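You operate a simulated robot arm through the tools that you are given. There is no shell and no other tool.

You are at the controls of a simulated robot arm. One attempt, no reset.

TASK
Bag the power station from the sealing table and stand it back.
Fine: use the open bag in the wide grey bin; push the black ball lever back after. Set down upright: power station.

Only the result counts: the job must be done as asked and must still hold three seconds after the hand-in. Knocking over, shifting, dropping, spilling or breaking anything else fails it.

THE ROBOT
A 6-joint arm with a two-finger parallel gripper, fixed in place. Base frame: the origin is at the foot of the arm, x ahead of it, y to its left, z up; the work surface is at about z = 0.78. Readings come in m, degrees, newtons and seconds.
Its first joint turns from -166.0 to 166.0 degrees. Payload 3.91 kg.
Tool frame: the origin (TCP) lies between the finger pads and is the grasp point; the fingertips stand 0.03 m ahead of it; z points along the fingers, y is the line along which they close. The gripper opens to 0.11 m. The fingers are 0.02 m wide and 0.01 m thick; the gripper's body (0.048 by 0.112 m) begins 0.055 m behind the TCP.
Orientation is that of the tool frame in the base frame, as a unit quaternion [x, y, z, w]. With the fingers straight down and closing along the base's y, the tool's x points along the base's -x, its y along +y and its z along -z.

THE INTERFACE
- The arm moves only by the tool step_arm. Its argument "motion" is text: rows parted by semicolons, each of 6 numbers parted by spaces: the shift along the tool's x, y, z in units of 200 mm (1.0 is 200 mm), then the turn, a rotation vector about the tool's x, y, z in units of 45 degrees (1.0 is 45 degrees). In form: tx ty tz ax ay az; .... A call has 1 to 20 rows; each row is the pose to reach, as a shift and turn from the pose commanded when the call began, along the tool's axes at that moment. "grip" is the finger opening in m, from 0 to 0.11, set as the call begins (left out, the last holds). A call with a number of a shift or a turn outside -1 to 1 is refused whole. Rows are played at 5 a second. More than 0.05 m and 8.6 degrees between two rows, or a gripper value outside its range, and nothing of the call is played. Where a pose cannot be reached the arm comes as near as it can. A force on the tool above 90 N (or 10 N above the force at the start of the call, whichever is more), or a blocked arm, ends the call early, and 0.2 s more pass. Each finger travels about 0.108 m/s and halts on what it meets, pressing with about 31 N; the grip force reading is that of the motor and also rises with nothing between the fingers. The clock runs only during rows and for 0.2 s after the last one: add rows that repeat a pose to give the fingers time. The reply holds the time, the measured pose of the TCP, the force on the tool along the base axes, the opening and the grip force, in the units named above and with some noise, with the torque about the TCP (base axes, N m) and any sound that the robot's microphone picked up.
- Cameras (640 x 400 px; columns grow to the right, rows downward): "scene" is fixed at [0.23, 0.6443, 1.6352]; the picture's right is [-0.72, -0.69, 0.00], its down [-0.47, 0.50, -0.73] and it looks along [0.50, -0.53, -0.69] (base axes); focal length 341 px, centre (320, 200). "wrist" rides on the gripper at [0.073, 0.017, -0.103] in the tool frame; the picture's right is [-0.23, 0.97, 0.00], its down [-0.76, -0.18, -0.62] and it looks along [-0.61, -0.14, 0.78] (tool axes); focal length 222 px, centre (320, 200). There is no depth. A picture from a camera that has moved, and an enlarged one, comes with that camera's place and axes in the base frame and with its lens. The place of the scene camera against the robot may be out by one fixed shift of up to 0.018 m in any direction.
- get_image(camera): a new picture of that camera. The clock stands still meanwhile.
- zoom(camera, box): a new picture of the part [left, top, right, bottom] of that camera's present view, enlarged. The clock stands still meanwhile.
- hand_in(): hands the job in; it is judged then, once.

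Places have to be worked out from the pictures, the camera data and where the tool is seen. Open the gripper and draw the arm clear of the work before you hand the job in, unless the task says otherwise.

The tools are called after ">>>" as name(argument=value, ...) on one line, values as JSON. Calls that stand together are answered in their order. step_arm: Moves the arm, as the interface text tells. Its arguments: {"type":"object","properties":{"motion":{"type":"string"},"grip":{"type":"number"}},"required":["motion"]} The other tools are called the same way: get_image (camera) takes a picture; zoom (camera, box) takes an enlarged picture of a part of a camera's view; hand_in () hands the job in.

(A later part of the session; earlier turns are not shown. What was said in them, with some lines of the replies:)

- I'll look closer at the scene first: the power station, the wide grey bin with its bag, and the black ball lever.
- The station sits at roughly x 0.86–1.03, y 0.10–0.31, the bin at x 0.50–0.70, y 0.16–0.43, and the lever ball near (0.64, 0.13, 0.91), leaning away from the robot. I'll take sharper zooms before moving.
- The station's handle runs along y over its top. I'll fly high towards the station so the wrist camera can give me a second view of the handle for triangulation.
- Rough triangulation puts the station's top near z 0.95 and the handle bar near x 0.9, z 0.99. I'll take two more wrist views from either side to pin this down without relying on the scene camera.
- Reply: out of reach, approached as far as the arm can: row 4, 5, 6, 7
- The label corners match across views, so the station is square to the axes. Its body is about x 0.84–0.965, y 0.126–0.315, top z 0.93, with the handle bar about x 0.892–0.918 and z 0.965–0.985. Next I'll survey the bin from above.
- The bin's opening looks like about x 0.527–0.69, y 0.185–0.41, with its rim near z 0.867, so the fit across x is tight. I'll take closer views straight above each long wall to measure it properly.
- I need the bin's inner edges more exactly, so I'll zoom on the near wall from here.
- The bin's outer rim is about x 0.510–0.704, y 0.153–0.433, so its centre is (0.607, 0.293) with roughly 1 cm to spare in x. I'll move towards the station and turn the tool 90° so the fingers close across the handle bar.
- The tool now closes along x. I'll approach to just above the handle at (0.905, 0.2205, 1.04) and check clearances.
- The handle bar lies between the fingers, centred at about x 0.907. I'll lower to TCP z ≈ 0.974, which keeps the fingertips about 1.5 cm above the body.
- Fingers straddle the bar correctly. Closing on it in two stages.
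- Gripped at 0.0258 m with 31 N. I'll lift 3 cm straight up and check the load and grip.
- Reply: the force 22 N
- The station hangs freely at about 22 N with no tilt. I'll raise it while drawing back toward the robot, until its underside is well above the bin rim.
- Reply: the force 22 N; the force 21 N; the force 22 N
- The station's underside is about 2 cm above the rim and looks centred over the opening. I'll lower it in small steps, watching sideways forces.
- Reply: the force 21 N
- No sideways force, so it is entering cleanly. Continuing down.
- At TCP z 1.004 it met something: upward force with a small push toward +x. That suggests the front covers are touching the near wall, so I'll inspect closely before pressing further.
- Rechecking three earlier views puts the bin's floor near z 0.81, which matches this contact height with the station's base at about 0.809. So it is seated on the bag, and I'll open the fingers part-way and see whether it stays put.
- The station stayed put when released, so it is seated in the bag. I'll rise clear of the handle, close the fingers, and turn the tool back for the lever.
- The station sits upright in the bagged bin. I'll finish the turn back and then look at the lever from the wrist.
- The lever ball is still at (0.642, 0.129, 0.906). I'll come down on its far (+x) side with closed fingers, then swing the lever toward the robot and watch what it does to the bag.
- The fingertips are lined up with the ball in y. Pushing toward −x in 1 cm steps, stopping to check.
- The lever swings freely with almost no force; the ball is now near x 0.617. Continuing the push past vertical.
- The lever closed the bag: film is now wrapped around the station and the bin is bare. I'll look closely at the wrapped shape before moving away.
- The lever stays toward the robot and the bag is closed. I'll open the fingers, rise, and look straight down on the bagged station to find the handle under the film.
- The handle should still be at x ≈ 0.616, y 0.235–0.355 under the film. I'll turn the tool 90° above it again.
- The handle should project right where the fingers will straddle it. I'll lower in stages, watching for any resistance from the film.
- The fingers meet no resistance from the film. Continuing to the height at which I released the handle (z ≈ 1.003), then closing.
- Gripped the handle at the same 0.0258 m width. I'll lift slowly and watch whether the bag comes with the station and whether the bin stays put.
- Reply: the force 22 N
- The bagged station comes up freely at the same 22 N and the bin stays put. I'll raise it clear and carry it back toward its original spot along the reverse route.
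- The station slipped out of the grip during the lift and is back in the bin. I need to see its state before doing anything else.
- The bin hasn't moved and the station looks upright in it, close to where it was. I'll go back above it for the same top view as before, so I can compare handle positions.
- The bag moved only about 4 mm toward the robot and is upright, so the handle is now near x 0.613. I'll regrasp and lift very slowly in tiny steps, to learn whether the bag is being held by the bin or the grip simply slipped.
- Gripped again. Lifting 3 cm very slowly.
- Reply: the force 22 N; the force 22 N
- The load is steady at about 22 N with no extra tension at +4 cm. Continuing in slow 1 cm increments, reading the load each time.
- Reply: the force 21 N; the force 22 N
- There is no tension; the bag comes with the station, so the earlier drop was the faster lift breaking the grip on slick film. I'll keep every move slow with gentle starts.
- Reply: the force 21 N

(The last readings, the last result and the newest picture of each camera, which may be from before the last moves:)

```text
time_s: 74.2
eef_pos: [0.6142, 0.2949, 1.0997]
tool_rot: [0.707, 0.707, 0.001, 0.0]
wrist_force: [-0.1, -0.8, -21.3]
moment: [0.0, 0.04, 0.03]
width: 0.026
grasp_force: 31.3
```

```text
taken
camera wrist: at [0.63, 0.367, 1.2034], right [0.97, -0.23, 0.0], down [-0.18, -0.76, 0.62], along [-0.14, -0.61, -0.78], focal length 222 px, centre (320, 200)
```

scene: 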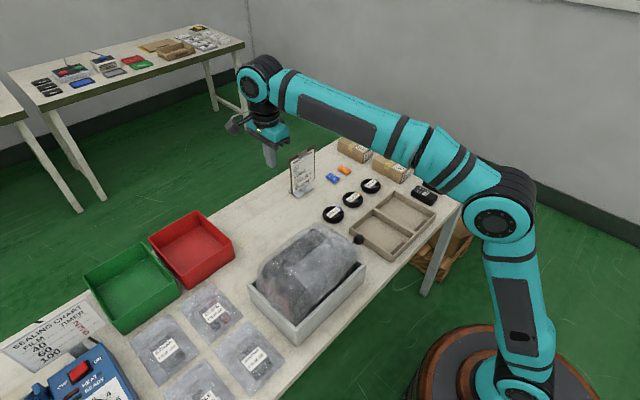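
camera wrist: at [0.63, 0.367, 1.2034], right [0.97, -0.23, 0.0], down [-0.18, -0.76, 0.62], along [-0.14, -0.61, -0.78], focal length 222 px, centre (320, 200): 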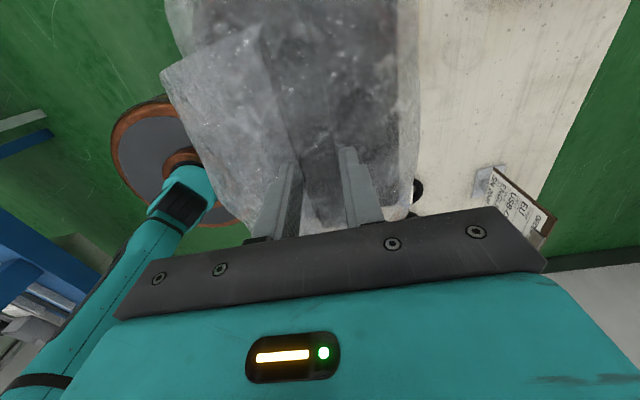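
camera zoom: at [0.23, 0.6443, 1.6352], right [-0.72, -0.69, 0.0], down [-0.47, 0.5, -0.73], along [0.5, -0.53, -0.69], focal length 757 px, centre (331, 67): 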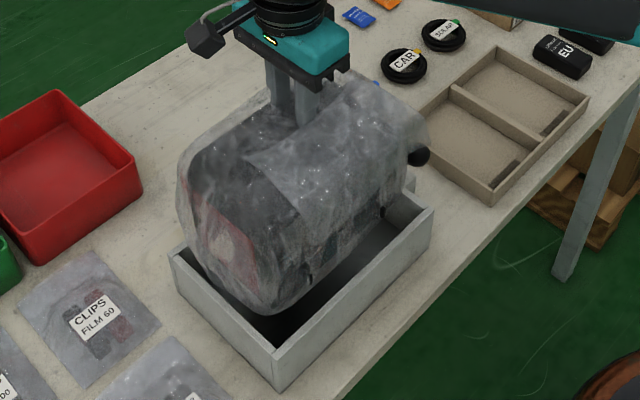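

Clear of the bin with its base about 4 cm above the rim. Now moving slowly in +x, away from the lever.

>>> step_arm(motion="0 0.008 0 0 0 0; 0 0.02 0 0 0 0; 0 0.04 0 0 0 0; 0 0.065 0 0 0 0; 0 0.095 0 0 0 0; 0 0.125 0 0 0 0; 0 0.155 0 0 0 0; 0 0.185 0 0 0 0; 0 0.215 0 0 0 0; 0 0.245 0 0 0 0; 0 0.275 0 0 0 0; 0 0.305 0 0 0 0; 0 0.335 0 0 0 0; 0 0.365 0 0 0 0; 0 0.395 0 0 0 0; 0 0.42 0 0 0 0; 0 0.44 0 0 0 0; 0 0.45 0 0 0 0; 0 0.45 0 0 0 0")

>>> step_arm(motion="-0.008 0.01 0 0 0 0; -0.02 0.025 0 0 0 0; -0.04 0.045 0 0 0 0; -0.062 0.068 0 0 0 0; -0.086 0.092 0 0 0 0; -0.11 0.117 0 0 0 0; -0.134 0.142 0 0 0 0; -0.158 0.167 0 0 0 0; -0.182 0.192 0 0 0 0; -0.206 0.217 0 0 0 0; -0.23 0.242 0 0 0 0; -0.254 0.267 0 0 0 0; -0.278 0.292 0 0 0 0; -0.302 0.317 0 0 0 0; -0.326 0.342 0 0 0 0; -0.346 0.365 0 0 0 0; -0.36 0.383 0 0 0 0; -0.3675 0.395 0 0 0 0; -0.37 0.4 0 0 0 0; -0.37 0.4 0 0 0 0")

>>> get_image(camera="scene")

>>> get_image(camera="wrist")

```text
time_s: 78.2
eef_pos: [0.7041, 0.2937, 1.1001]
tool_rot: [0.707, 0.707, 0.0, 0.001]
wrist_force: [0.6, 0.5, -21.2]
moment: [0.03, 0.02, 0.03]
width: 0.0258
grasp_force: 31.0
```

```text
time_s: 82.4
eef_pos: [0.7845, 0.2197, 1.0992]
tool_rot: [0.707, 0.707, 0.0, 0.002]
wrist_force: [0.1, -0.3, -21.8]
moment: [0.0, 0.0, 0.01]
width: 0.0258
grasp_force: 31.0
```

```text
taken
```

scene: 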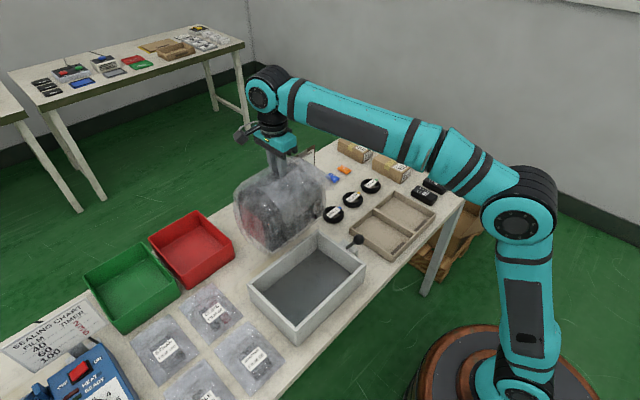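

```text
taken
camera wrist: at [0.8001, 0.2925, 1.203], right [0.97, -0.23, 0.0], down [-0.18, -0.76, 0.62], along [-0.14, -0.61, -0.78], focal length 222 px, centre (320, 200)
```

wrist: 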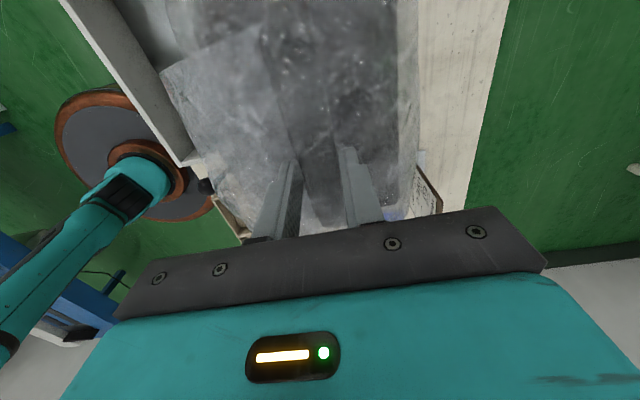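

Holding well with slow motion. Next I'll go toward the original spot, moving out and gradually down, in two slow stages.

>>> step_arm(motion="0 0.003 0.001 0 0 0; 0 0.009 0.003 0 0 0; 0 0.018 0.006 0 0 0; 0 0.03 0.01 0 0 0; 0 0.047 0.0155 0 0 0; 0 0.064 0.021 0 0 0; 0 0.082 0.027 0 0 0; 0 0.1 0.033 0 0 0; 0 0.119 0.039 0 0 0; 0 0.137 0.045 0 0 0; 0 0.156 0.051 0 0 0; 0 0.174 0.057 0 0 0; 0 0.192 0.063 0 0 0; 0 0.21 0.069 0 0 0; 0 0.229 0.075 0 0 0; 0 0.247 0.081 0 0 0; 0 0.265 0.087 0 0 0; 0 0.284 0.093 0 0 0; 0 0.299 0.098 0 0 0; 0 0.305 0.1 0 0 0")

>>> step_arm(motion="0 0.003 0.003 0 0 0; 0 0.009 0.009 0 0 0; 0 0.018 0.018 0 0 0; 0 0.03 0.03 0 0 0; 0 0.047 0.046 0 0 0; 0 0.064 0.063 0 0 0; 0 0.082 0.081 0 0 0; 0 0.1 0.099 0 0 0; 0 0.119 0.117 0 0 0; 0 0.137 0.135 0 0 0; 0 0.156 0.153 0 0 0; 0 0.174 0.171 0 0 0; 0 0.192 0.189 0 0 0; 0 0.21 0.207 0 0 0; 0 0.229 0.225 0 0 0; 0 0.247 0.243 0 0 0; 0 0.265 0.261 0 0 0; 0 0.284 0.279 0 0 0; 0 0.299 0.294 0 0 0; 0 0.305 0.3 0 0 0")

>>> zoom(camera="scene", box=[200, 120, 360, 280])

>>> get_image(camera="wrist")

```text
time_s: 86.6
eef_pos: [0.8455, 0.2211, 1.08]
tool_rot: [0.707, 0.707, 0.0, 0.0]
wrist_force: [0.2, 0.2, -22.3]
moment: [-0.01, -0.01, 0.0]
width: 0.0257
grasp_force: 31.1
```

```text
time_s: 90.8
eef_pos: [0.9054, 0.2197, 1.02]
tool_rot: [0.707, 0.707, 0.0, 0.001]
wrist_force: [0.7, -0.1, -20.7]
moment: [0.0, 0.01, 0.03]
width: 0.0258
grasp_force: 31.1
```

```text
2.50 times, centred on (280, 200) of scene
camera zoom: at [0.23, 0.6443, 1.6352], right [-0.72, -0.69, 0.0], down [-0.47, 0.5, -0.73], along [0.5, -0.53, -0.69], focal length 852 px, centre (420, 200)
```

zoom: 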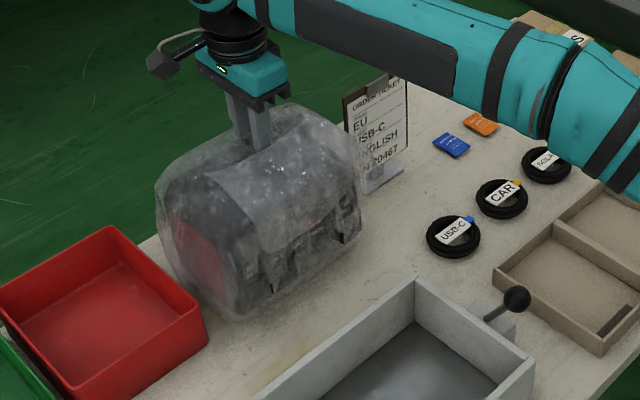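

```text
taken
camera wrist: at [0.9224, 0.2926, 1.1226], right [0.97, -0.23, 0.0], down [-0.18, -0.76, 0.62], along [-0.14, -0.61, -0.78], focal length 222 px, centre (320, 200)
```

wrist: 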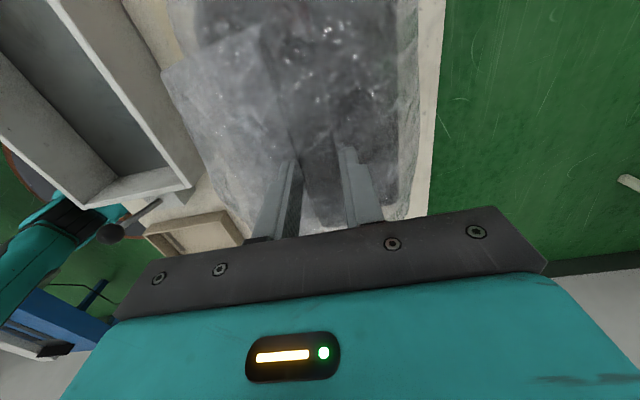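

Right over the original spot, with the base about 4.5 cm above the table. Lowering slowly.

>>> step_arm(motion="0 0.001 0.006 0 0 0; 0 0.003 0.015 0 0 0; 0 0.005 0.028 0 0 0; 0 0.005 0.043 0 0 0; 0 0.005 0.058 0 0 0; 0 0.005 0.073 0 0 0; 0 0.005 0.088 0 0 0; 0 0.005 0.103 0 0 0; 0 0.005 0.118 0 0 0; 0 0.005 0.133 0 0 0; 0 0.005 0.148 0 0 0; 0 0.005 0.163 0 0 0; 0 0.005 0.175 0 0 0; 0 0.005 0.185 0 0 0; 0 0.005 0.19 0 0 0; 0 0.005 0.19 0 0 0")

>>> zoom(camera="scene", box=[200, 120, 360, 280])

```text
time_s: 94.2
eef_pos: [0.9055, 0.2197, 0.9828]
tool_rot: [0.707, 0.707, 0.002, 0.0]
wrist_force: [10.1, -5.0, 18.9]
moment: [-0.29, -0.1, 0.1]
width: 0.0261
grasp_force: 30.8
```

```text
2.50 times, centred on (280, 200) of scene
camera zoom: at [0.23, 0.6443, 1.6352], right [-0.72, -0.69, 0.0], down [-0.47, 0.5, -0.73], along [0.5, -0.53, -0.69], focal length 852 px, centre (420, 200)
```

zoom: 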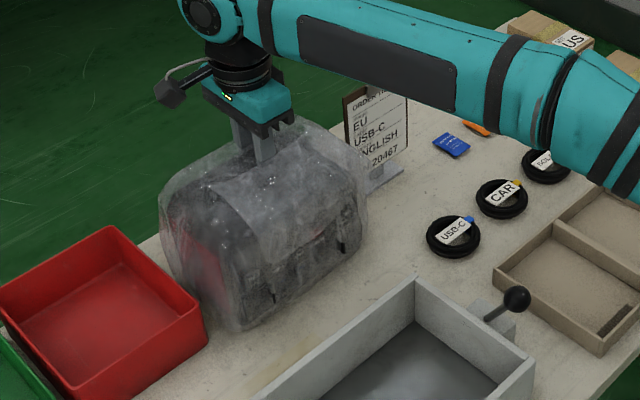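

Contact came about 8 mm higher than expected (z 0.983). The station may have slid a little in the grip, or the bag may have bulk beneath it, so I'll check around the base before releasing.

>>> zoom(camera="scene", box=[225, 175, 305, 265])

>>> get_image(camera="wrist")

>>> zoom(camera="scene", box=[70, 180, 290, 330])

```text
4.44 times, centred on (265, 220) of scene
camera zoom: at [0.23, 0.6443, 1.6352], right [-0.72, -0.69, 0.0], down [-0.47, 0.5, -0.73], along [0.5, -0.53, -0.69], focal length 1514 px, centre (564, 111)
```

zoom: 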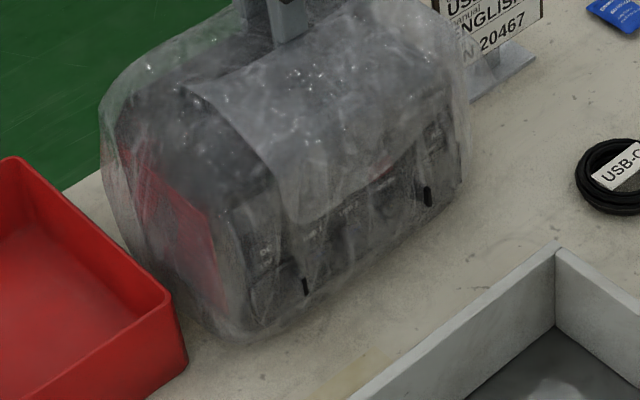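

```text
taken
camera wrist: at [0.9221, 0.2925, 1.0865], right [0.97, -0.23, 0.0], down [-0.18, -0.76, 0.62], along [-0.14, -0.61, -0.78], focal length 222 px, centre (320, 200)
```

wrist: 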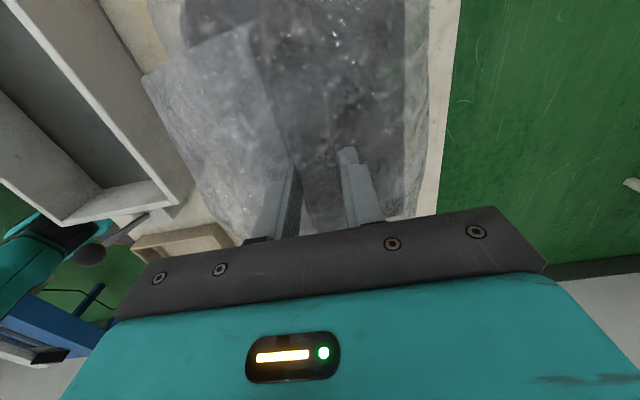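

```text
2.67 times, centred on (180, 255) of scene
camera zoom: at [0.23, 0.6443, 1.6352], right [-0.72, -0.69, 0.0], down [-0.47, 0.5, -0.73], along [0.5, -0.53, -0.69], focal length 909 px, centre (693, 53)
```

zoom: 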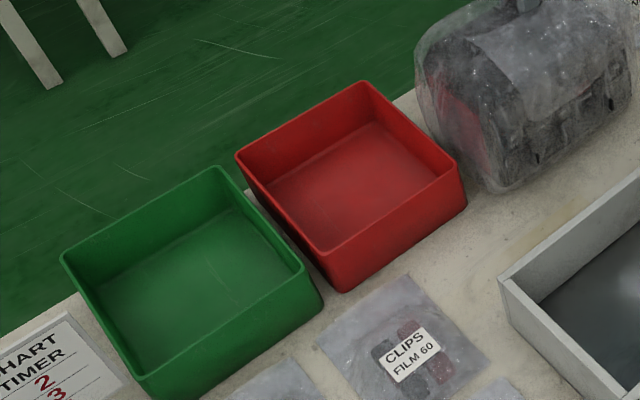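

The station's base and top corners line up with their original pixel positions, so it is on the table and had just slid a few millimetres in the grip. I'll relax the downward press slightly, then open the fingers.

>>> step_arm(motion="0 0 -0.004 0 0 0; 0 0 -0.008 0 0 0; 0 0 -0.008 0 0 0")

>>> step_arm(motion="0 0 0 0 0 0; 0 0 0 0 0 0; 0 0 0 0 0 0; 0 0 0 0 0 0", grip=0.06)

>>> zoom(camera="scene", box=[200, 140, 320, 270])

>>> get_image(camera="wrist")

```text
time_s: 95.0
eef_pos: [0.9053, 0.2193, 0.9832]
tool_rot: [0.707, 0.707, 0.001, 0.0]
wrist_force: [-3.0, -9.1, 0.6]
moment: [-0.29, 0.31, 0.12]
width: 0.0258
grasp_force: 31.1
```

```text
time_s: 96.0
eef_pos: [0.9059, 0.2221, 0.9839]
tool_rot: [0.707, 0.707, 0.002, 0.0]
wrist_force: [0.1, 0.0, -0.4]
moment: [0.0, 0.04, -0.02]
width: 0.0601
grasp_force: 0.1
```

```text
3.08 times, centred on (260, 205) of scene
camera zoom: at [0.23, 0.6443, 1.6352], right [-0.72, -0.69, 0.0], down [-0.47, 0.5, -0.73], along [0.5, -0.53, -0.69], focal length 1048 px, centre (505, 185)
```

zoom: 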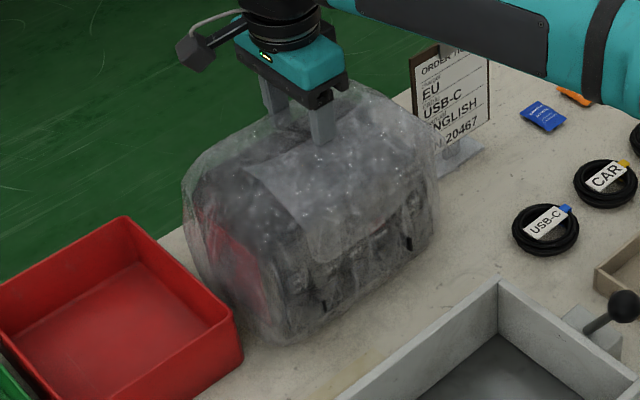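

```text
taken
camera wrist: at [0.9226, 0.2936, 1.0874], right [0.97, -0.23, 0.0], down [-0.18, -0.76, 0.62], along [-0.14, -0.61, -0.78], focal length 222 px, centre (320, 200)
```

wrist: 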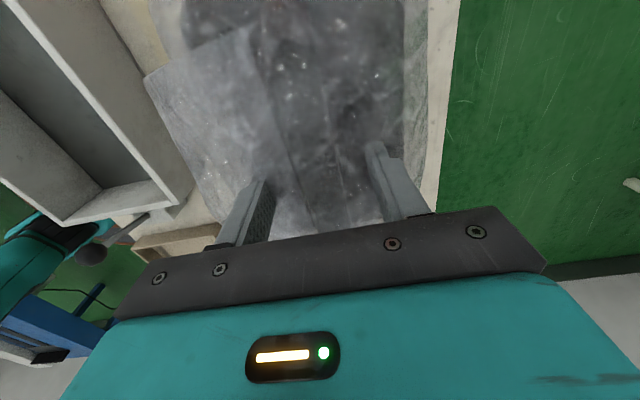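

Released, and the bagged station stands upright on its spot. Withdrawing straight up, then back toward the robot.

>>> step_arm(motion="0 0 -0.06 0 0 0; 0 0 -0.14 0 0 0; 0 0 -0.22 0 0 0; 0 0 -0.3 0 0 0; 0 -0.08 -0.42 0 0 0; 0 -0.18 -0.54 0 0 0; 0 -0.3 -0.66 0 0 0; 0 -0.42 -0.76 0 0 0; 0 -0.5 -0.8 0 0 0; 0 -0.5 -0.8 0 0 0")

>>> get_image(camera="scene")

>>> zoom(camera="scene", box=[205, 150, 325, 265])

>>> get_image(camera="wrist")

```text
time_s: 98.2
eef_pos: [0.8055, 0.2206, 1.146]
tool_rot: [0.707, 0.707, 0.001, 0.0]
wrist_force: [0.4, -0.5, -0.8]
moment: [-0.01, 0.0, 0.02]
width: 0.0597
grasp_force: 0.0
```

```text
taken
```

scene: 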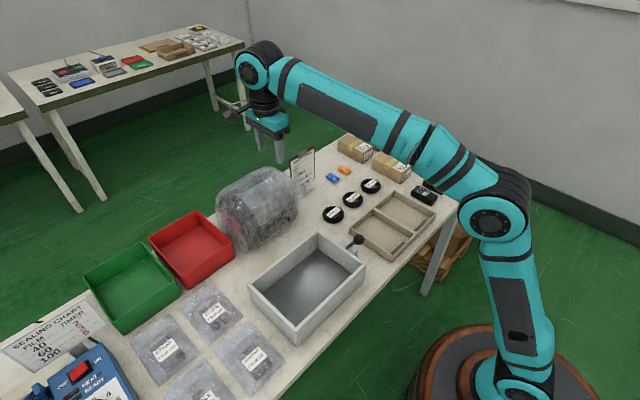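

```text
3.48 times, centred on (265, 208) of scene
camera zoom: at [0.23, 0.6443, 1.6352], right [-0.72, -0.69, 0.0], down [-0.47, 0.5, -0.73], along [0.5, -0.53, -0.69], focal length 1185 px, centre (511, 174)
```

zoom: 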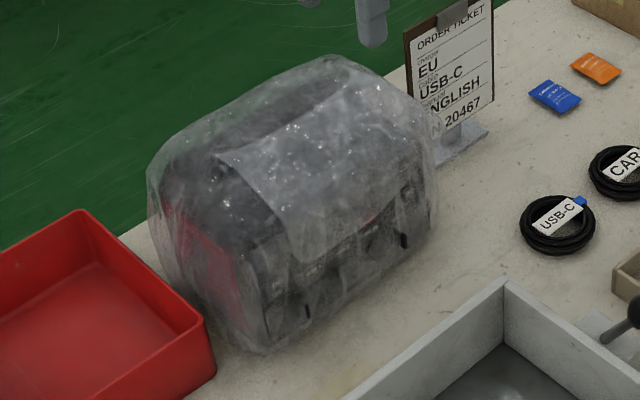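

```text
taken
camera wrist: at [0.8219, 0.2926, 1.2484], right [0.97, -0.23, 0.0], down [-0.18, -0.76, 0.62], along [-0.14, -0.61, -0.78], focal length 222 px, centre (320, 200)
```

wrist: 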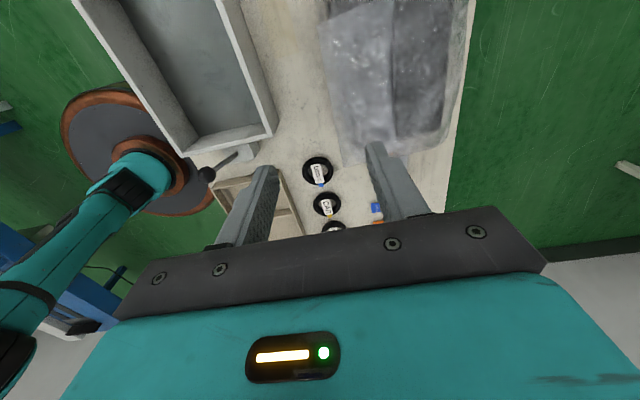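

The station stands upright, bagged, at its original place, with the red tray and ticket untouched. Now for the lever: I'll close the fingers and go to the robot side of the ball, which is now near x 0.568.

>>> step_arm(motion="-0.05 -0.12 0 0 0 0; -0.12 -0.3 0 0 0 0; -0.2 -0.5 0 0 0 0; -0.3 -0.7 0 0 0 0; -0.4 -0.88 0 0 0 0; -0.4625 -1.0 0 0 0 0; -0.4625 -1.0 0 0 0 0", grip=0.0)

>>> step_arm(motion="0 -0.15 0 0 0 0; 0 -0.3 0.05 0 0 0; 0 -0.4025 0.2 0 0 0; 0 -0.4025 0.4 0 0 0; 0 -0.4025 0.6 0 0 0; 0 -0.4025 0.7 0 0 0; 0 -0.4025 0.7 0 0 0")

>>> get_image(camera="wrist")

>>> zoom(camera="scene", box=[280, 180, 420, 320])

```text
time_s: 99.8
eef_pos: [0.6049, 0.1269, 1.1453]
tool_rot: [0.707, 0.707, 0.001, 0.0]
wrist_force: [1.0, -0.8, -0.4]
moment: [0.01, 0.02, -0.01]
width: 0.0001
grasp_force: 31.0
```

```text
time_s: 101.4
eef_pos: [0.5242, 0.127, 1.0034]
tool_rot: [0.707, 0.707, 0.001, 0.0]
wrist_force: [0.6, -0.7, -0.6]
moment: [0.01, 0.05, -0.03]
width: 0.0
grasp_force: 30.8
```

```text
taken
camera wrist: at [0.541, 0.1995, 1.1064], right [0.97, -0.23, 0.0], down [-0.18, -0.76, 0.62], along [-0.14, -0.61, -0.78], focal length 222 px, centre (320, 200)
```

wrist: 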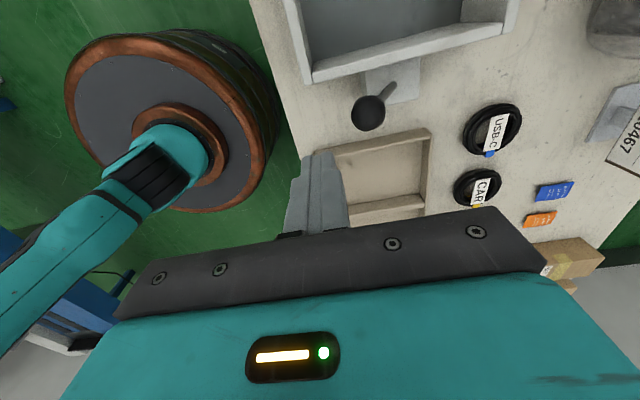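

```text
2.86 times, centred on (350, 250) of scene
camera zoom: at [0.23, 0.6443, 1.6352], right [-0.72, -0.69, 0.0], down [-0.47, 0.5, -0.73], along [0.5, -0.53, -0.69], focal length 974 px, centre (234, 57)
```

zoom: 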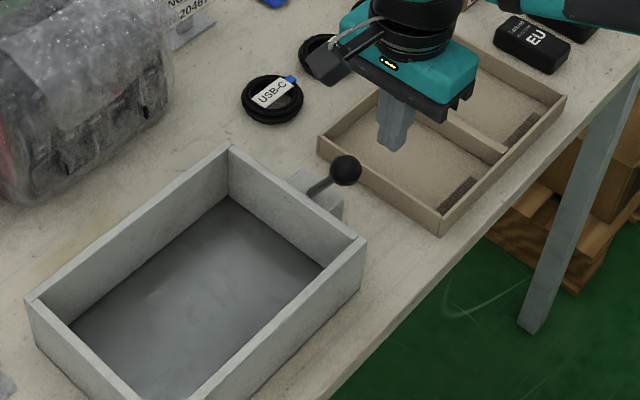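

The ball is at (0.570, 0.128, 0.90). Lowering the closed fingertips beside it on the robot side.

>>> step_arm(motion="0.005 0 0.12 0 0 0; 0.005 0 0.25 0 0 0; 0.005 0 0.37 0 0 0; 0.005 0 0.45 0 0 0; 0.005 0 0.45 0 0 0")

>>> get_image(camera="wrist")

>>> step_arm(motion="0 0.04 0 0 0 0; 0 0.08 0 0 0 0; 0 0.12 0 0 0 0; 0 0.16 0 0 0 0; 0 0.2 0 0 0 0; 0 0.24 0 0 0 0; 0 0.24 0 0 0 0")

>>> get_image(camera="wrist")

```text
time_s: 102.6
eef_pos: [0.5262, 0.1294, 0.9154]
tool_rot: [0.708, 0.707, 0.001, 0.0]
wrist_force: [-0.1, 0.1, -0.2]
moment: [-0.01, -0.02, 0.0]
width: 0.0
grasp_force: 31.3
```

```text
taken
camera wrist: at [0.5422, 0.2017, 1.0179], right [0.97, -0.23, 0.0], down [-0.18, -0.76, 0.62], along [-0.14, -0.61, -0.78], focal length 222 px, centre (320, 200)
```

wrist: 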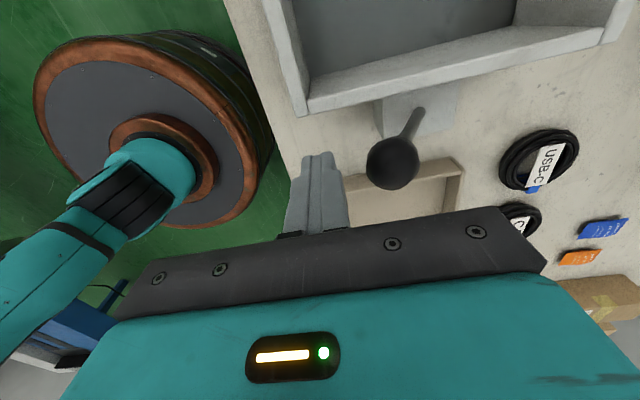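

```text
time_s: 104.2
eef_pos: [0.5739, 0.1287, 0.9204]
tool_rot: [0.707, 0.707, 0.006, 0.003]
wrist_force: [-8.1, 0.9, 30.6]
moment: [-0.05, -0.37, 0.01]
width: 0.0
grasp_force: 31.0
stopped in row 7: the force on the tool passed its limit at 92 N (the readings are from after the stop); the commanded pose is now the measured one
```

```text
taken
camera wrist: at [0.5893, 0.2011, 1.0231], right [0.97, -0.23, 0.01], down [-0.18, -0.76, 0.62], along [-0.13, -0.6, -0.79], focal length 222 px, centre (320, 200)
```

wrist: 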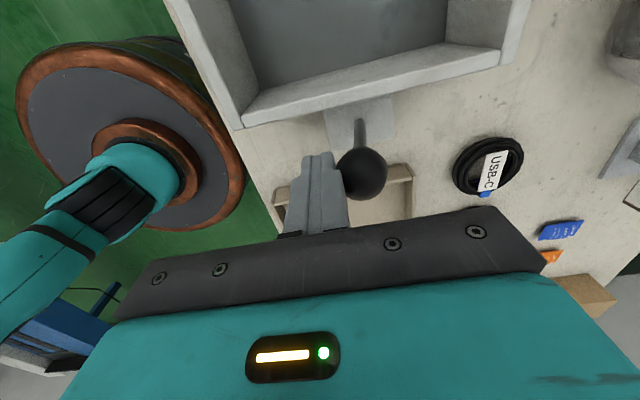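

The push stalled with an upward force after moving the ball to about x 0.599, so the fingertips seem to have bound on it. I'll back off a little and look at it carefully before continuing.

>>> step_arm(motion="0 -0.05 0 0 0 0; 0 -0.1 0 0 0 0; 0 -0.1 0 0 0 0")

>>> get_image(camera="wrist")

>>> zoom(camera="scene", box=[300, 190, 400, 290])

```text
time_s: 105.0
eef_pos: [0.5541, 0.1287, 0.9174]
tool_rot: [0.707, 0.707, 0.003, 0.003]
wrist_force: [-0.3, -0.7, -0.3]
moment: [0.04, 0.04, -0.01]
width: 0.0
grasp_force: 31.0
```

```text
taken
camera wrist: at [0.5699, 0.2014, 1.0205], right [0.97, -0.23, 0.01], down [-0.18, -0.76, 0.62], along [-0.14, -0.6, -0.78], focal length 222 px, centre (320, 200)
```

wrist: 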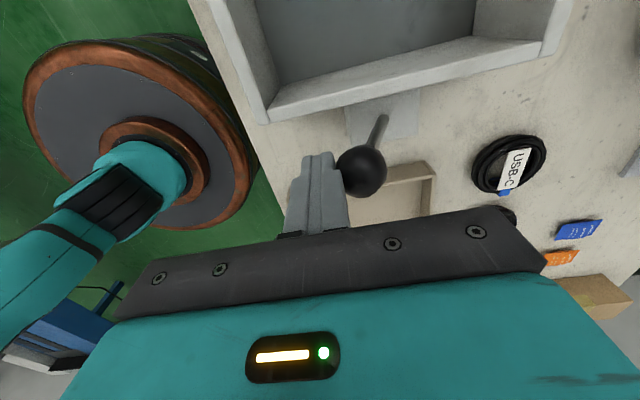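

```text
4.00 times, centred on (350, 240) of scene
camera zoom: at [0.23, 0.6443, 1.6352], right [-0.72, -0.69, 0.0], down [-0.47, 0.5, -0.73], along [0.5, -0.53, -0.69], focal length 1363 px, centre (200, 40)
```

zoom: 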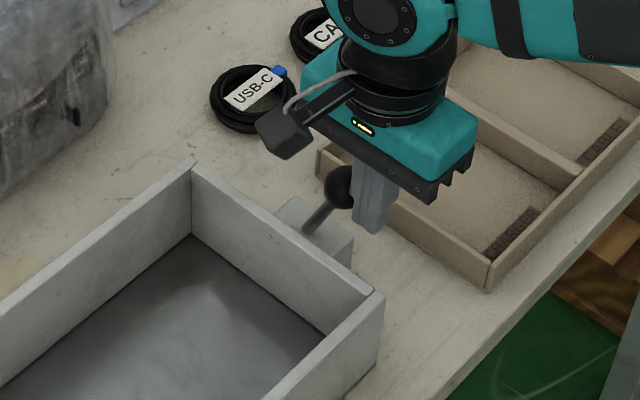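

The lever followed my fingers back, so it rests by weight on the robot side. The upward force most likely came from the ball catching under the stepped outer face of the fingers, so I'll retreat, turn the tool 90°, and push with the flat finger sides as in the first swing.

>>> step_arm(motion="0 -0.05 0 0 0 0; 0 -0.11 0 0 0 0; 0 -0.17 0 0 0 0; 0 -0.17 -0.1 0 0 0; 0 -0.17 -0.25 0 0 0; 0 -0.17 -0.45 0 0 0; 0 -0.17 -0.65 0 0 0; 0 -0.17 -0.65 0 0 0")

>>> step_arm(motion="0 0 0 0 0 -0.1667; 0 0 0 0 0 -0.3333; 0 0 0 0 0 -0.5; 0 0 0 0 0 -0.6667; 0 0 0 0 0 -0.8333; 0 0 0 0 0 -1.0; 0 0 0 0 0 -1.0")

>>> step_arm(motion="0 0 0 0 0 -0.1667; 0 0 0 0 0 -0.3333; 0 0 0 0 0 -0.5; 0 0 0 0 0 -0.6667; 0 0 0 0 0 -0.8333; 0 0 0 0 0 -1.0; 0 0 0 0 0 -1.0")

>>> get_image(camera="wrist")

>>> zoom(camera="scene", box=[280, 180, 420, 320])

```text
time_s: 106.8
eef_pos: [0.5198, 0.1315, 1.0476]
tool_rot: [0.708, 0.707, 0.004, 0.001]
wrist_force: [-0.2, 0.5, 0.7]
moment: [0.0, 0.02, 0.02]
width: 0.0
grasp_force: 30.6
```

```text
time_s: 108.4
eef_pos: [0.5196, 0.1281, 1.045]
tool_rot: [0.382, 0.924, 0.003, 0.003]
wrist_force: [-0.3, 0.0, -0.1]
moment: [0.01, 0.01, 0.01]
width: 0.0003
grasp_force: 31.5
```

```text
time_s: 110.0
eef_pos: [0.5197, 0.1286, 1.0469]
tool_rot: [-0.001, 1.0, 0.001, 0.004]
wrist_force: [0.1, -0.2, 0.8]
moment: [-0.01, 0.0, 0.01]
width: 0.0002
grasp_force: 30.5
```

```text
taken
camera wrist: at [0.4461, 0.1453, 1.1487], right [0.23, 0.97, 0.0], down [0.76, -0.18, 0.63], along [0.61, -0.14, -0.78], focal length 222 px, centre (320, 200)
```

wrist: 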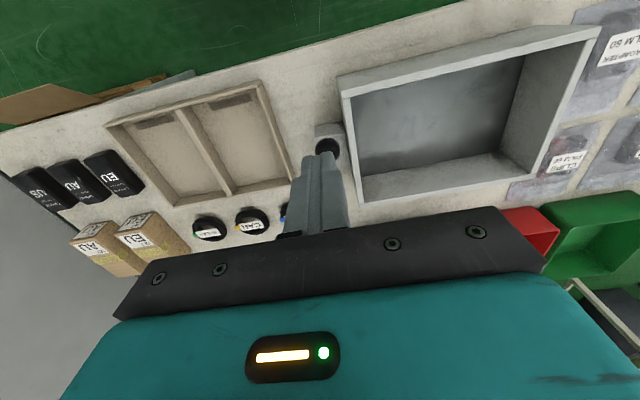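

```text
2.86 times, centred on (350, 250) of scene
camera zoom: at [0.23, 0.6443, 1.6352], right [-0.72, -0.69, 0.0], down [-0.47, 0.5, -0.73], along [0.5, -0.53, -0.69], focal length 974 px, centre (234, 57)
```

zoom: 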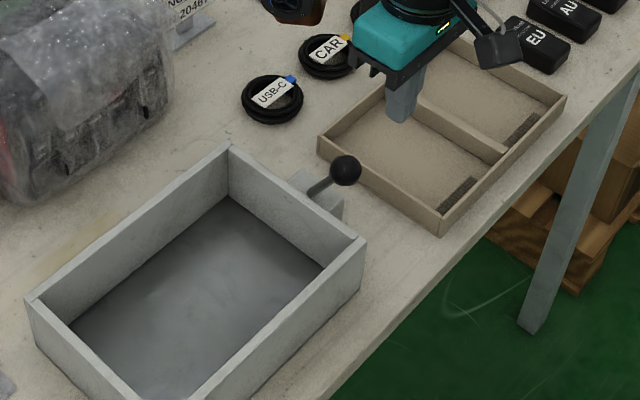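

The lever is back at its rest on the robot side. Lowering again with the flat finger side facing the ball, then pushing +x gently.

>>> step_arm(motion="0 0 0.15 0 0 0; 0 0 0.3 0 0 0; 0 0 0.45 0 0 0; 0 0 0.58 0 0 0; 0 0 0.645 0 0 0; 0 0 0.645 0 0 0")

>>> step_arm(motion="-0.04 0 0 0 0 0; -0.08 0 0 0 0 0; -0.12 0 0 0 0 0; -0.16 0 0 0 0 0; -0.2 0 0 0 0 0; -0.24 0 0 0 0 0; -0.24 0 0 0 0 0")

>>> get_image(camera="wrist")

>>> zoom(camera="scene", box=[300, 190, 400, 290])

```text
time_s: 111.4
eef_pos: [0.5192, 0.1289, 0.9186]
tool_rot: [0.001, 1.0, 0.002, 0.005]
wrist_force: [-1.0, 0.1, 0.3]
moment: [-0.02, 0.03, 0.0]
width: 0.0
grasp_force: 31.4
```

```text
time_s: 113.0
eef_pos: [0.5675, 0.1294, 0.9167]
tool_rot: [0.0, 1.0, 0.001, 0.005]
wrist_force: [0.2, -1.1, -0.2]
moment: [0.03, -0.01, 0.01]
width: 0.0
grasp_force: 30.8
```

```text
taken
camera wrist: at [0.4947, 0.1464, 1.0201], right [0.23, 0.97, 0.0], down [0.76, -0.18, 0.63], along [0.61, -0.14, -0.78], focal length 222 px, centre (320, 200)
```

wrist: 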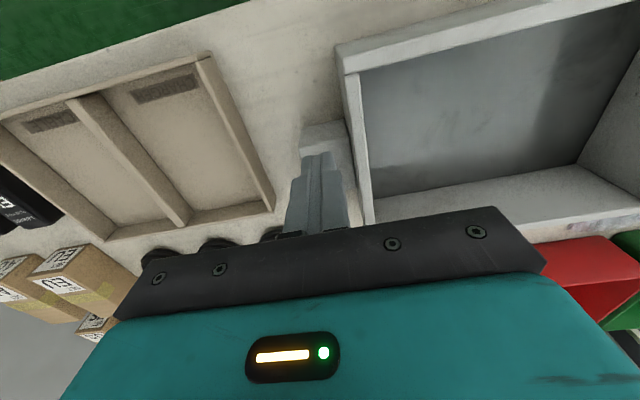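

```text
4.00 times, centred on (350, 240) of scene
camera zoom: at [0.23, 0.6443, 1.6352], right [-0.72, -0.69, 0.0], down [-0.47, 0.5, -0.73], along [0.5, -0.53, -0.69], focal length 1363 px, centre (200, 40)
```

zoom: 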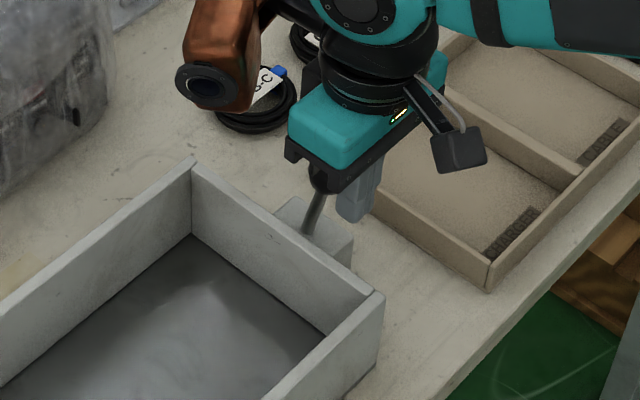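

No resistance this time; the ball has moved with the fingers. Continuing past vertical.

>>> step_arm(motion="-0.03 0 0 0 0 0; -0.06 0 0 0 0 0; -0.09 0 0 0 0 0; -0.12 0 0 0 0 0; -0.12 0 0 0 0 0")

>>> zoom(camera="scene", box=[300, 190, 400, 290])

>>> step_arm(motion="-0.03 0 0 0 0 0; -0.06 0 0 0 0 0; -0.09 0 0 0 0 0; -0.12 0 0 0 0 0; -0.12 0 0 0 0 0")

>>> zoom(camera="scene", box=[300, 190, 400, 290])

>>> get_image(camera="wrist")

```text
time_s: 114.2
eef_pos: [0.5926, 0.1292, 0.9177]
tool_rot: [-0.001, 1.0, 0.002, 0.005]
wrist_force: [0.2, 0.2, -0.9]
moment: [0.01, -0.02, 0.01]
width: 0.0001
grasp_force: 31.4
```

```text
4.00 times, centred on (350, 240) of scene
camera zoom: at [0.23, 0.6443, 1.6352], right [-0.72, -0.69, 0.0], down [-0.47, 0.5, -0.73], along [0.5, -0.53, -0.69], focal length 1363 px, centre (200, 40)
```

zoom: 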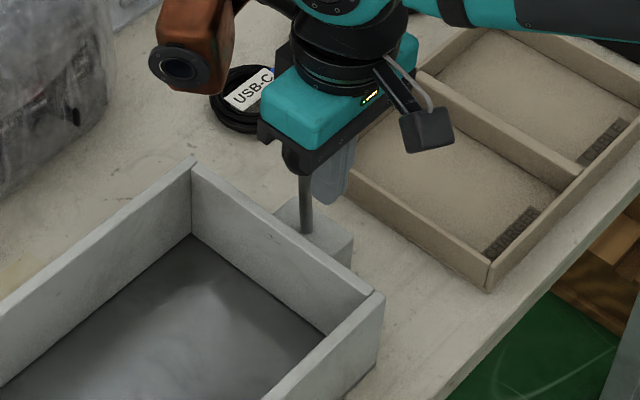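

```text
time_s: 115.4
eef_pos: [0.6153, 0.1289, 0.9183]
tool_rot: [0.0, 1.0, 0.001, 0.004]
wrist_force: [-0.3, 0.6, -0.4]
moment: [0.02, -0.01, 0.03]
width: 0.0
grasp_force: 30.9
```

```text
4.00 times, centred on (350, 240) of scene
camera zoom: at [0.23, 0.6443, 1.6352], right [-0.72, -0.69, 0.0], down [-0.47, 0.5, -0.73], along [0.5, -0.53, -0.69], focal length 1363 px, centre (200, 40)
```

zoom: 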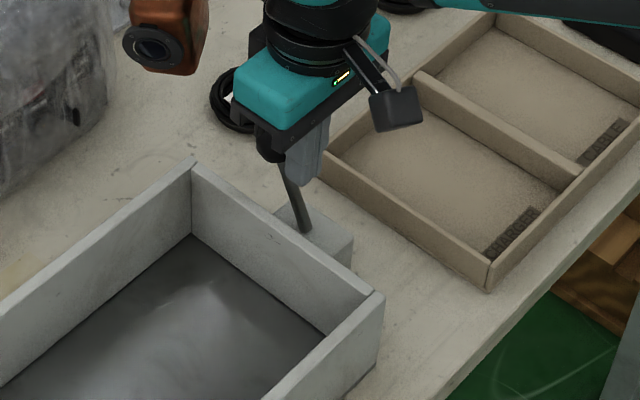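

```text
taken
camera wrist: at [0.5426, 0.1458, 1.0203], right [0.23, 0.97, 0.0], down [0.76, -0.18, 0.63], along [0.61, -0.14, -0.78], focal length 222 px, centre (320, 200)
```

wrist: 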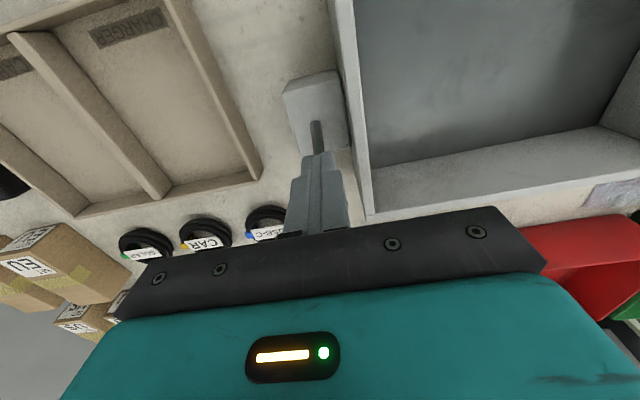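

The lever now leans away again with the ball near x 0.640; it started at 0.642. I'll nudge a few millimetres further to seat it, then back off and compare.

>>> step_arm(motion="-0.01 0 0 0 0 0; -0.02 0 0 0 0 0; -0.03 0 0 0 0 0; -0.03 0 0 0 0 0")

>>> step_arm(motion="0.05 0 0 0 0 0; 0.12 0 0 0 0 0; 0.2 0 0 0 0 0; 0.2 0 -0.15 0 0 0; 0.2 0 -0.35 0 0 0; 0.2 0 -0.55 0 0 0; 0.2 0 -0.75 0 0 0; 0.2 0 -0.9 0 0 0; 0.2 0 -0.9 0 0 0")

>>> zoom(camera="scene", box=[315, 195, 375, 260])

>>> get_image(camera="wrist")

```text
time_s: 116.4
eef_pos: [0.6196, 0.1291, 0.9184]
tool_rot: [0.0, 1.0, 0.001, 0.002]
wrist_force: [-70.6, -7.1, -20.0]
moment: [-0.12, 1.59, -0.18]
width: 0.0001
grasp_force: 31.0
```

```text
time_s: 118.4
eef_pos: [0.58, 0.1285, 1.0994]
tool_rot: [0.0, 1.0, 0.0, 0.003]
wrist_force: [-0.6, 0.5, 0.1]
moment: [-0.01, 0.02, -0.01]
width: 0.0001
grasp_force: 31.4
```

```text
6.15 times, centred on (345, 228) of scene
camera zoom: at [0.23, 0.6443, 1.6352], right [-0.72, -0.69, 0.0], down [-0.47, 0.5, -0.73], along [0.5, -0.53, -0.69], focal length 2097 px, centre (166, 31)
```

zoom: 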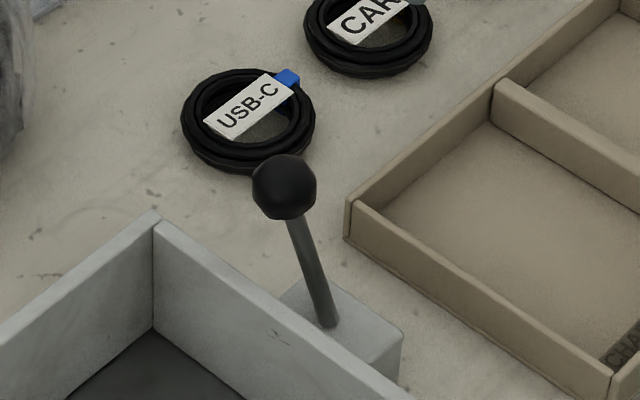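

```text
taken
camera wrist: at [0.5064, 0.1445, 1.2017], right [0.23, 0.97, 0.0], down [0.76, -0.18, 0.63], along [0.61, -0.14, -0.78], focal length 222 px, centre (320, 200)
```

wrist: 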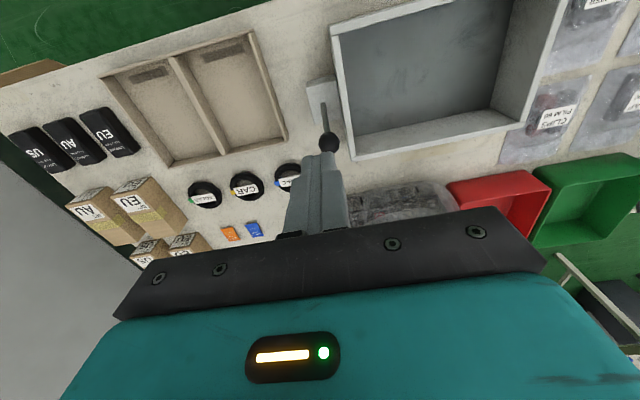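

The lever is exactly back in its starting position. I'll open the gripper, draw the arm clear, and make a final check of the station and everything around it.

>>> step_arm(motion="0.02 -0.02 -0.15 0 0 0; 0.05 -0.05 -0.3 0 0 0; 0.12 -0.15 -0.45 0 0 0; 0.2 -0.3 -0.5 0 0 0; 0.3 -0.45 -0.5 0 0 0; 0.4 -0.6 -0.5 0 0 0; 0.4 -0.64 -0.5 0 0 0; 0.4 -0.64 -0.5 0 0 0", grip=0.11)

>>> get_image(camera="scene")

>>> zoom(camera="scene", box=[205, 150, 325, 265])

>>> zoom(camera="scene", box=[200, 150, 400, 350])

```text
time_s: 120.2
eef_pos: [0.5022, 0.0009, 1.1981]
tool_rot: [0.001, 1.0, 0.002, 0.004]
wrist_force: [0.1, 0.3, -0.8]
moment: [0.02, 0.0, 0.01]
width: 0.1102
grasp_force: 0.0
```

```text
taken
```

scene: 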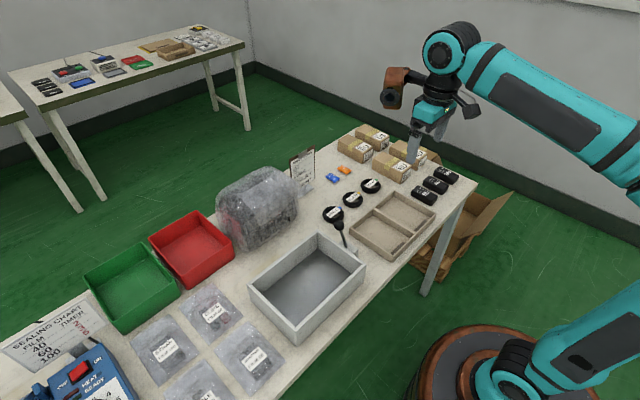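

```text
3.48 times, centred on (265, 208) of scene
camera zoom: at [0.23, 0.6443, 1.6352], right [-0.72, -0.69, 0.0], down [-0.47, 0.5, -0.73], along [0.5, -0.53, -0.69], focal length 1185 px, centre (511, 174)
```

zoom: 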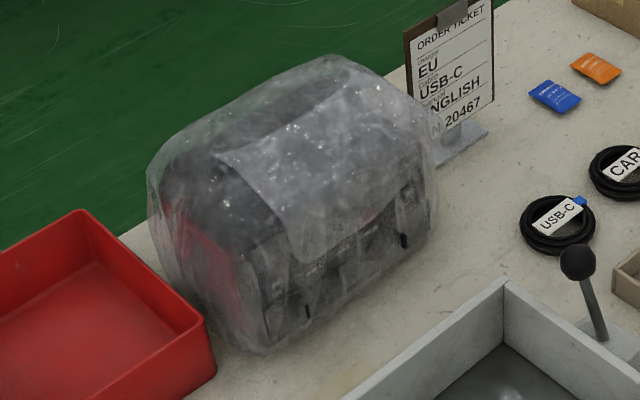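

```text
2.00 times, centred on (300, 250) of scene
camera zoom: at [0.23, 0.6443, 1.6352], right [-0.72, -0.69, 0.0], down [-0.47, 0.5, -0.73], along [0.5, -0.53, -0.69], focal length 682 px, centre (360, 100)
```

zoom: 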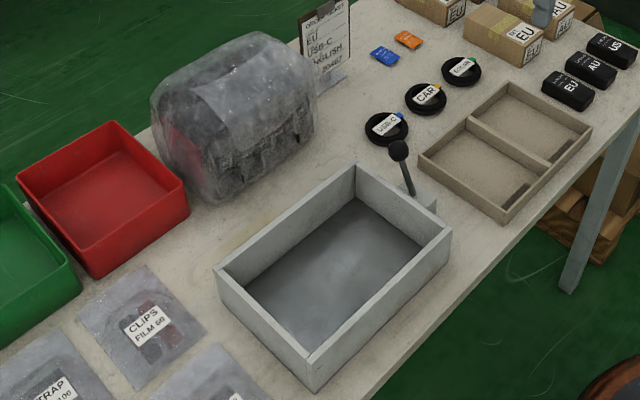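

The bagged power station stands upright on its original spot and the lever is back in its starting position. The bin, trays, ticket and cables look unmoved. The gripper is open and the arm is clear, so I'm handing in.

>>> hand_in()

```text
The job is handed in.
```

I bagged the power station and stood it upright on its original spot on the sealing table. The black ball lever is pushed back to where it started. I have handed the job in, but the reply gave no verdict.

- **Dropped once:** on my first try at lifting the bagged station out of the bin, it slipped from the grip and fell a few centimetres back in. It landed upright and the bin did not move. I regripped it, moved much more slowly, and it held.
- **Lever binding:** my first push on the lever bound on the fingers and the arm stopped at 92 N. I turned the gripper, and the second push moved the lever freely to its end stop.
- **Bagging:** I used the open bag in the wide grey bin. Swinging the lever toward the robot closed the bag around the station.
- **Final check:** in the last pictures the bin, trays, order ticket and cables look unmoved. The gripper is open and the arm is clear of the table.
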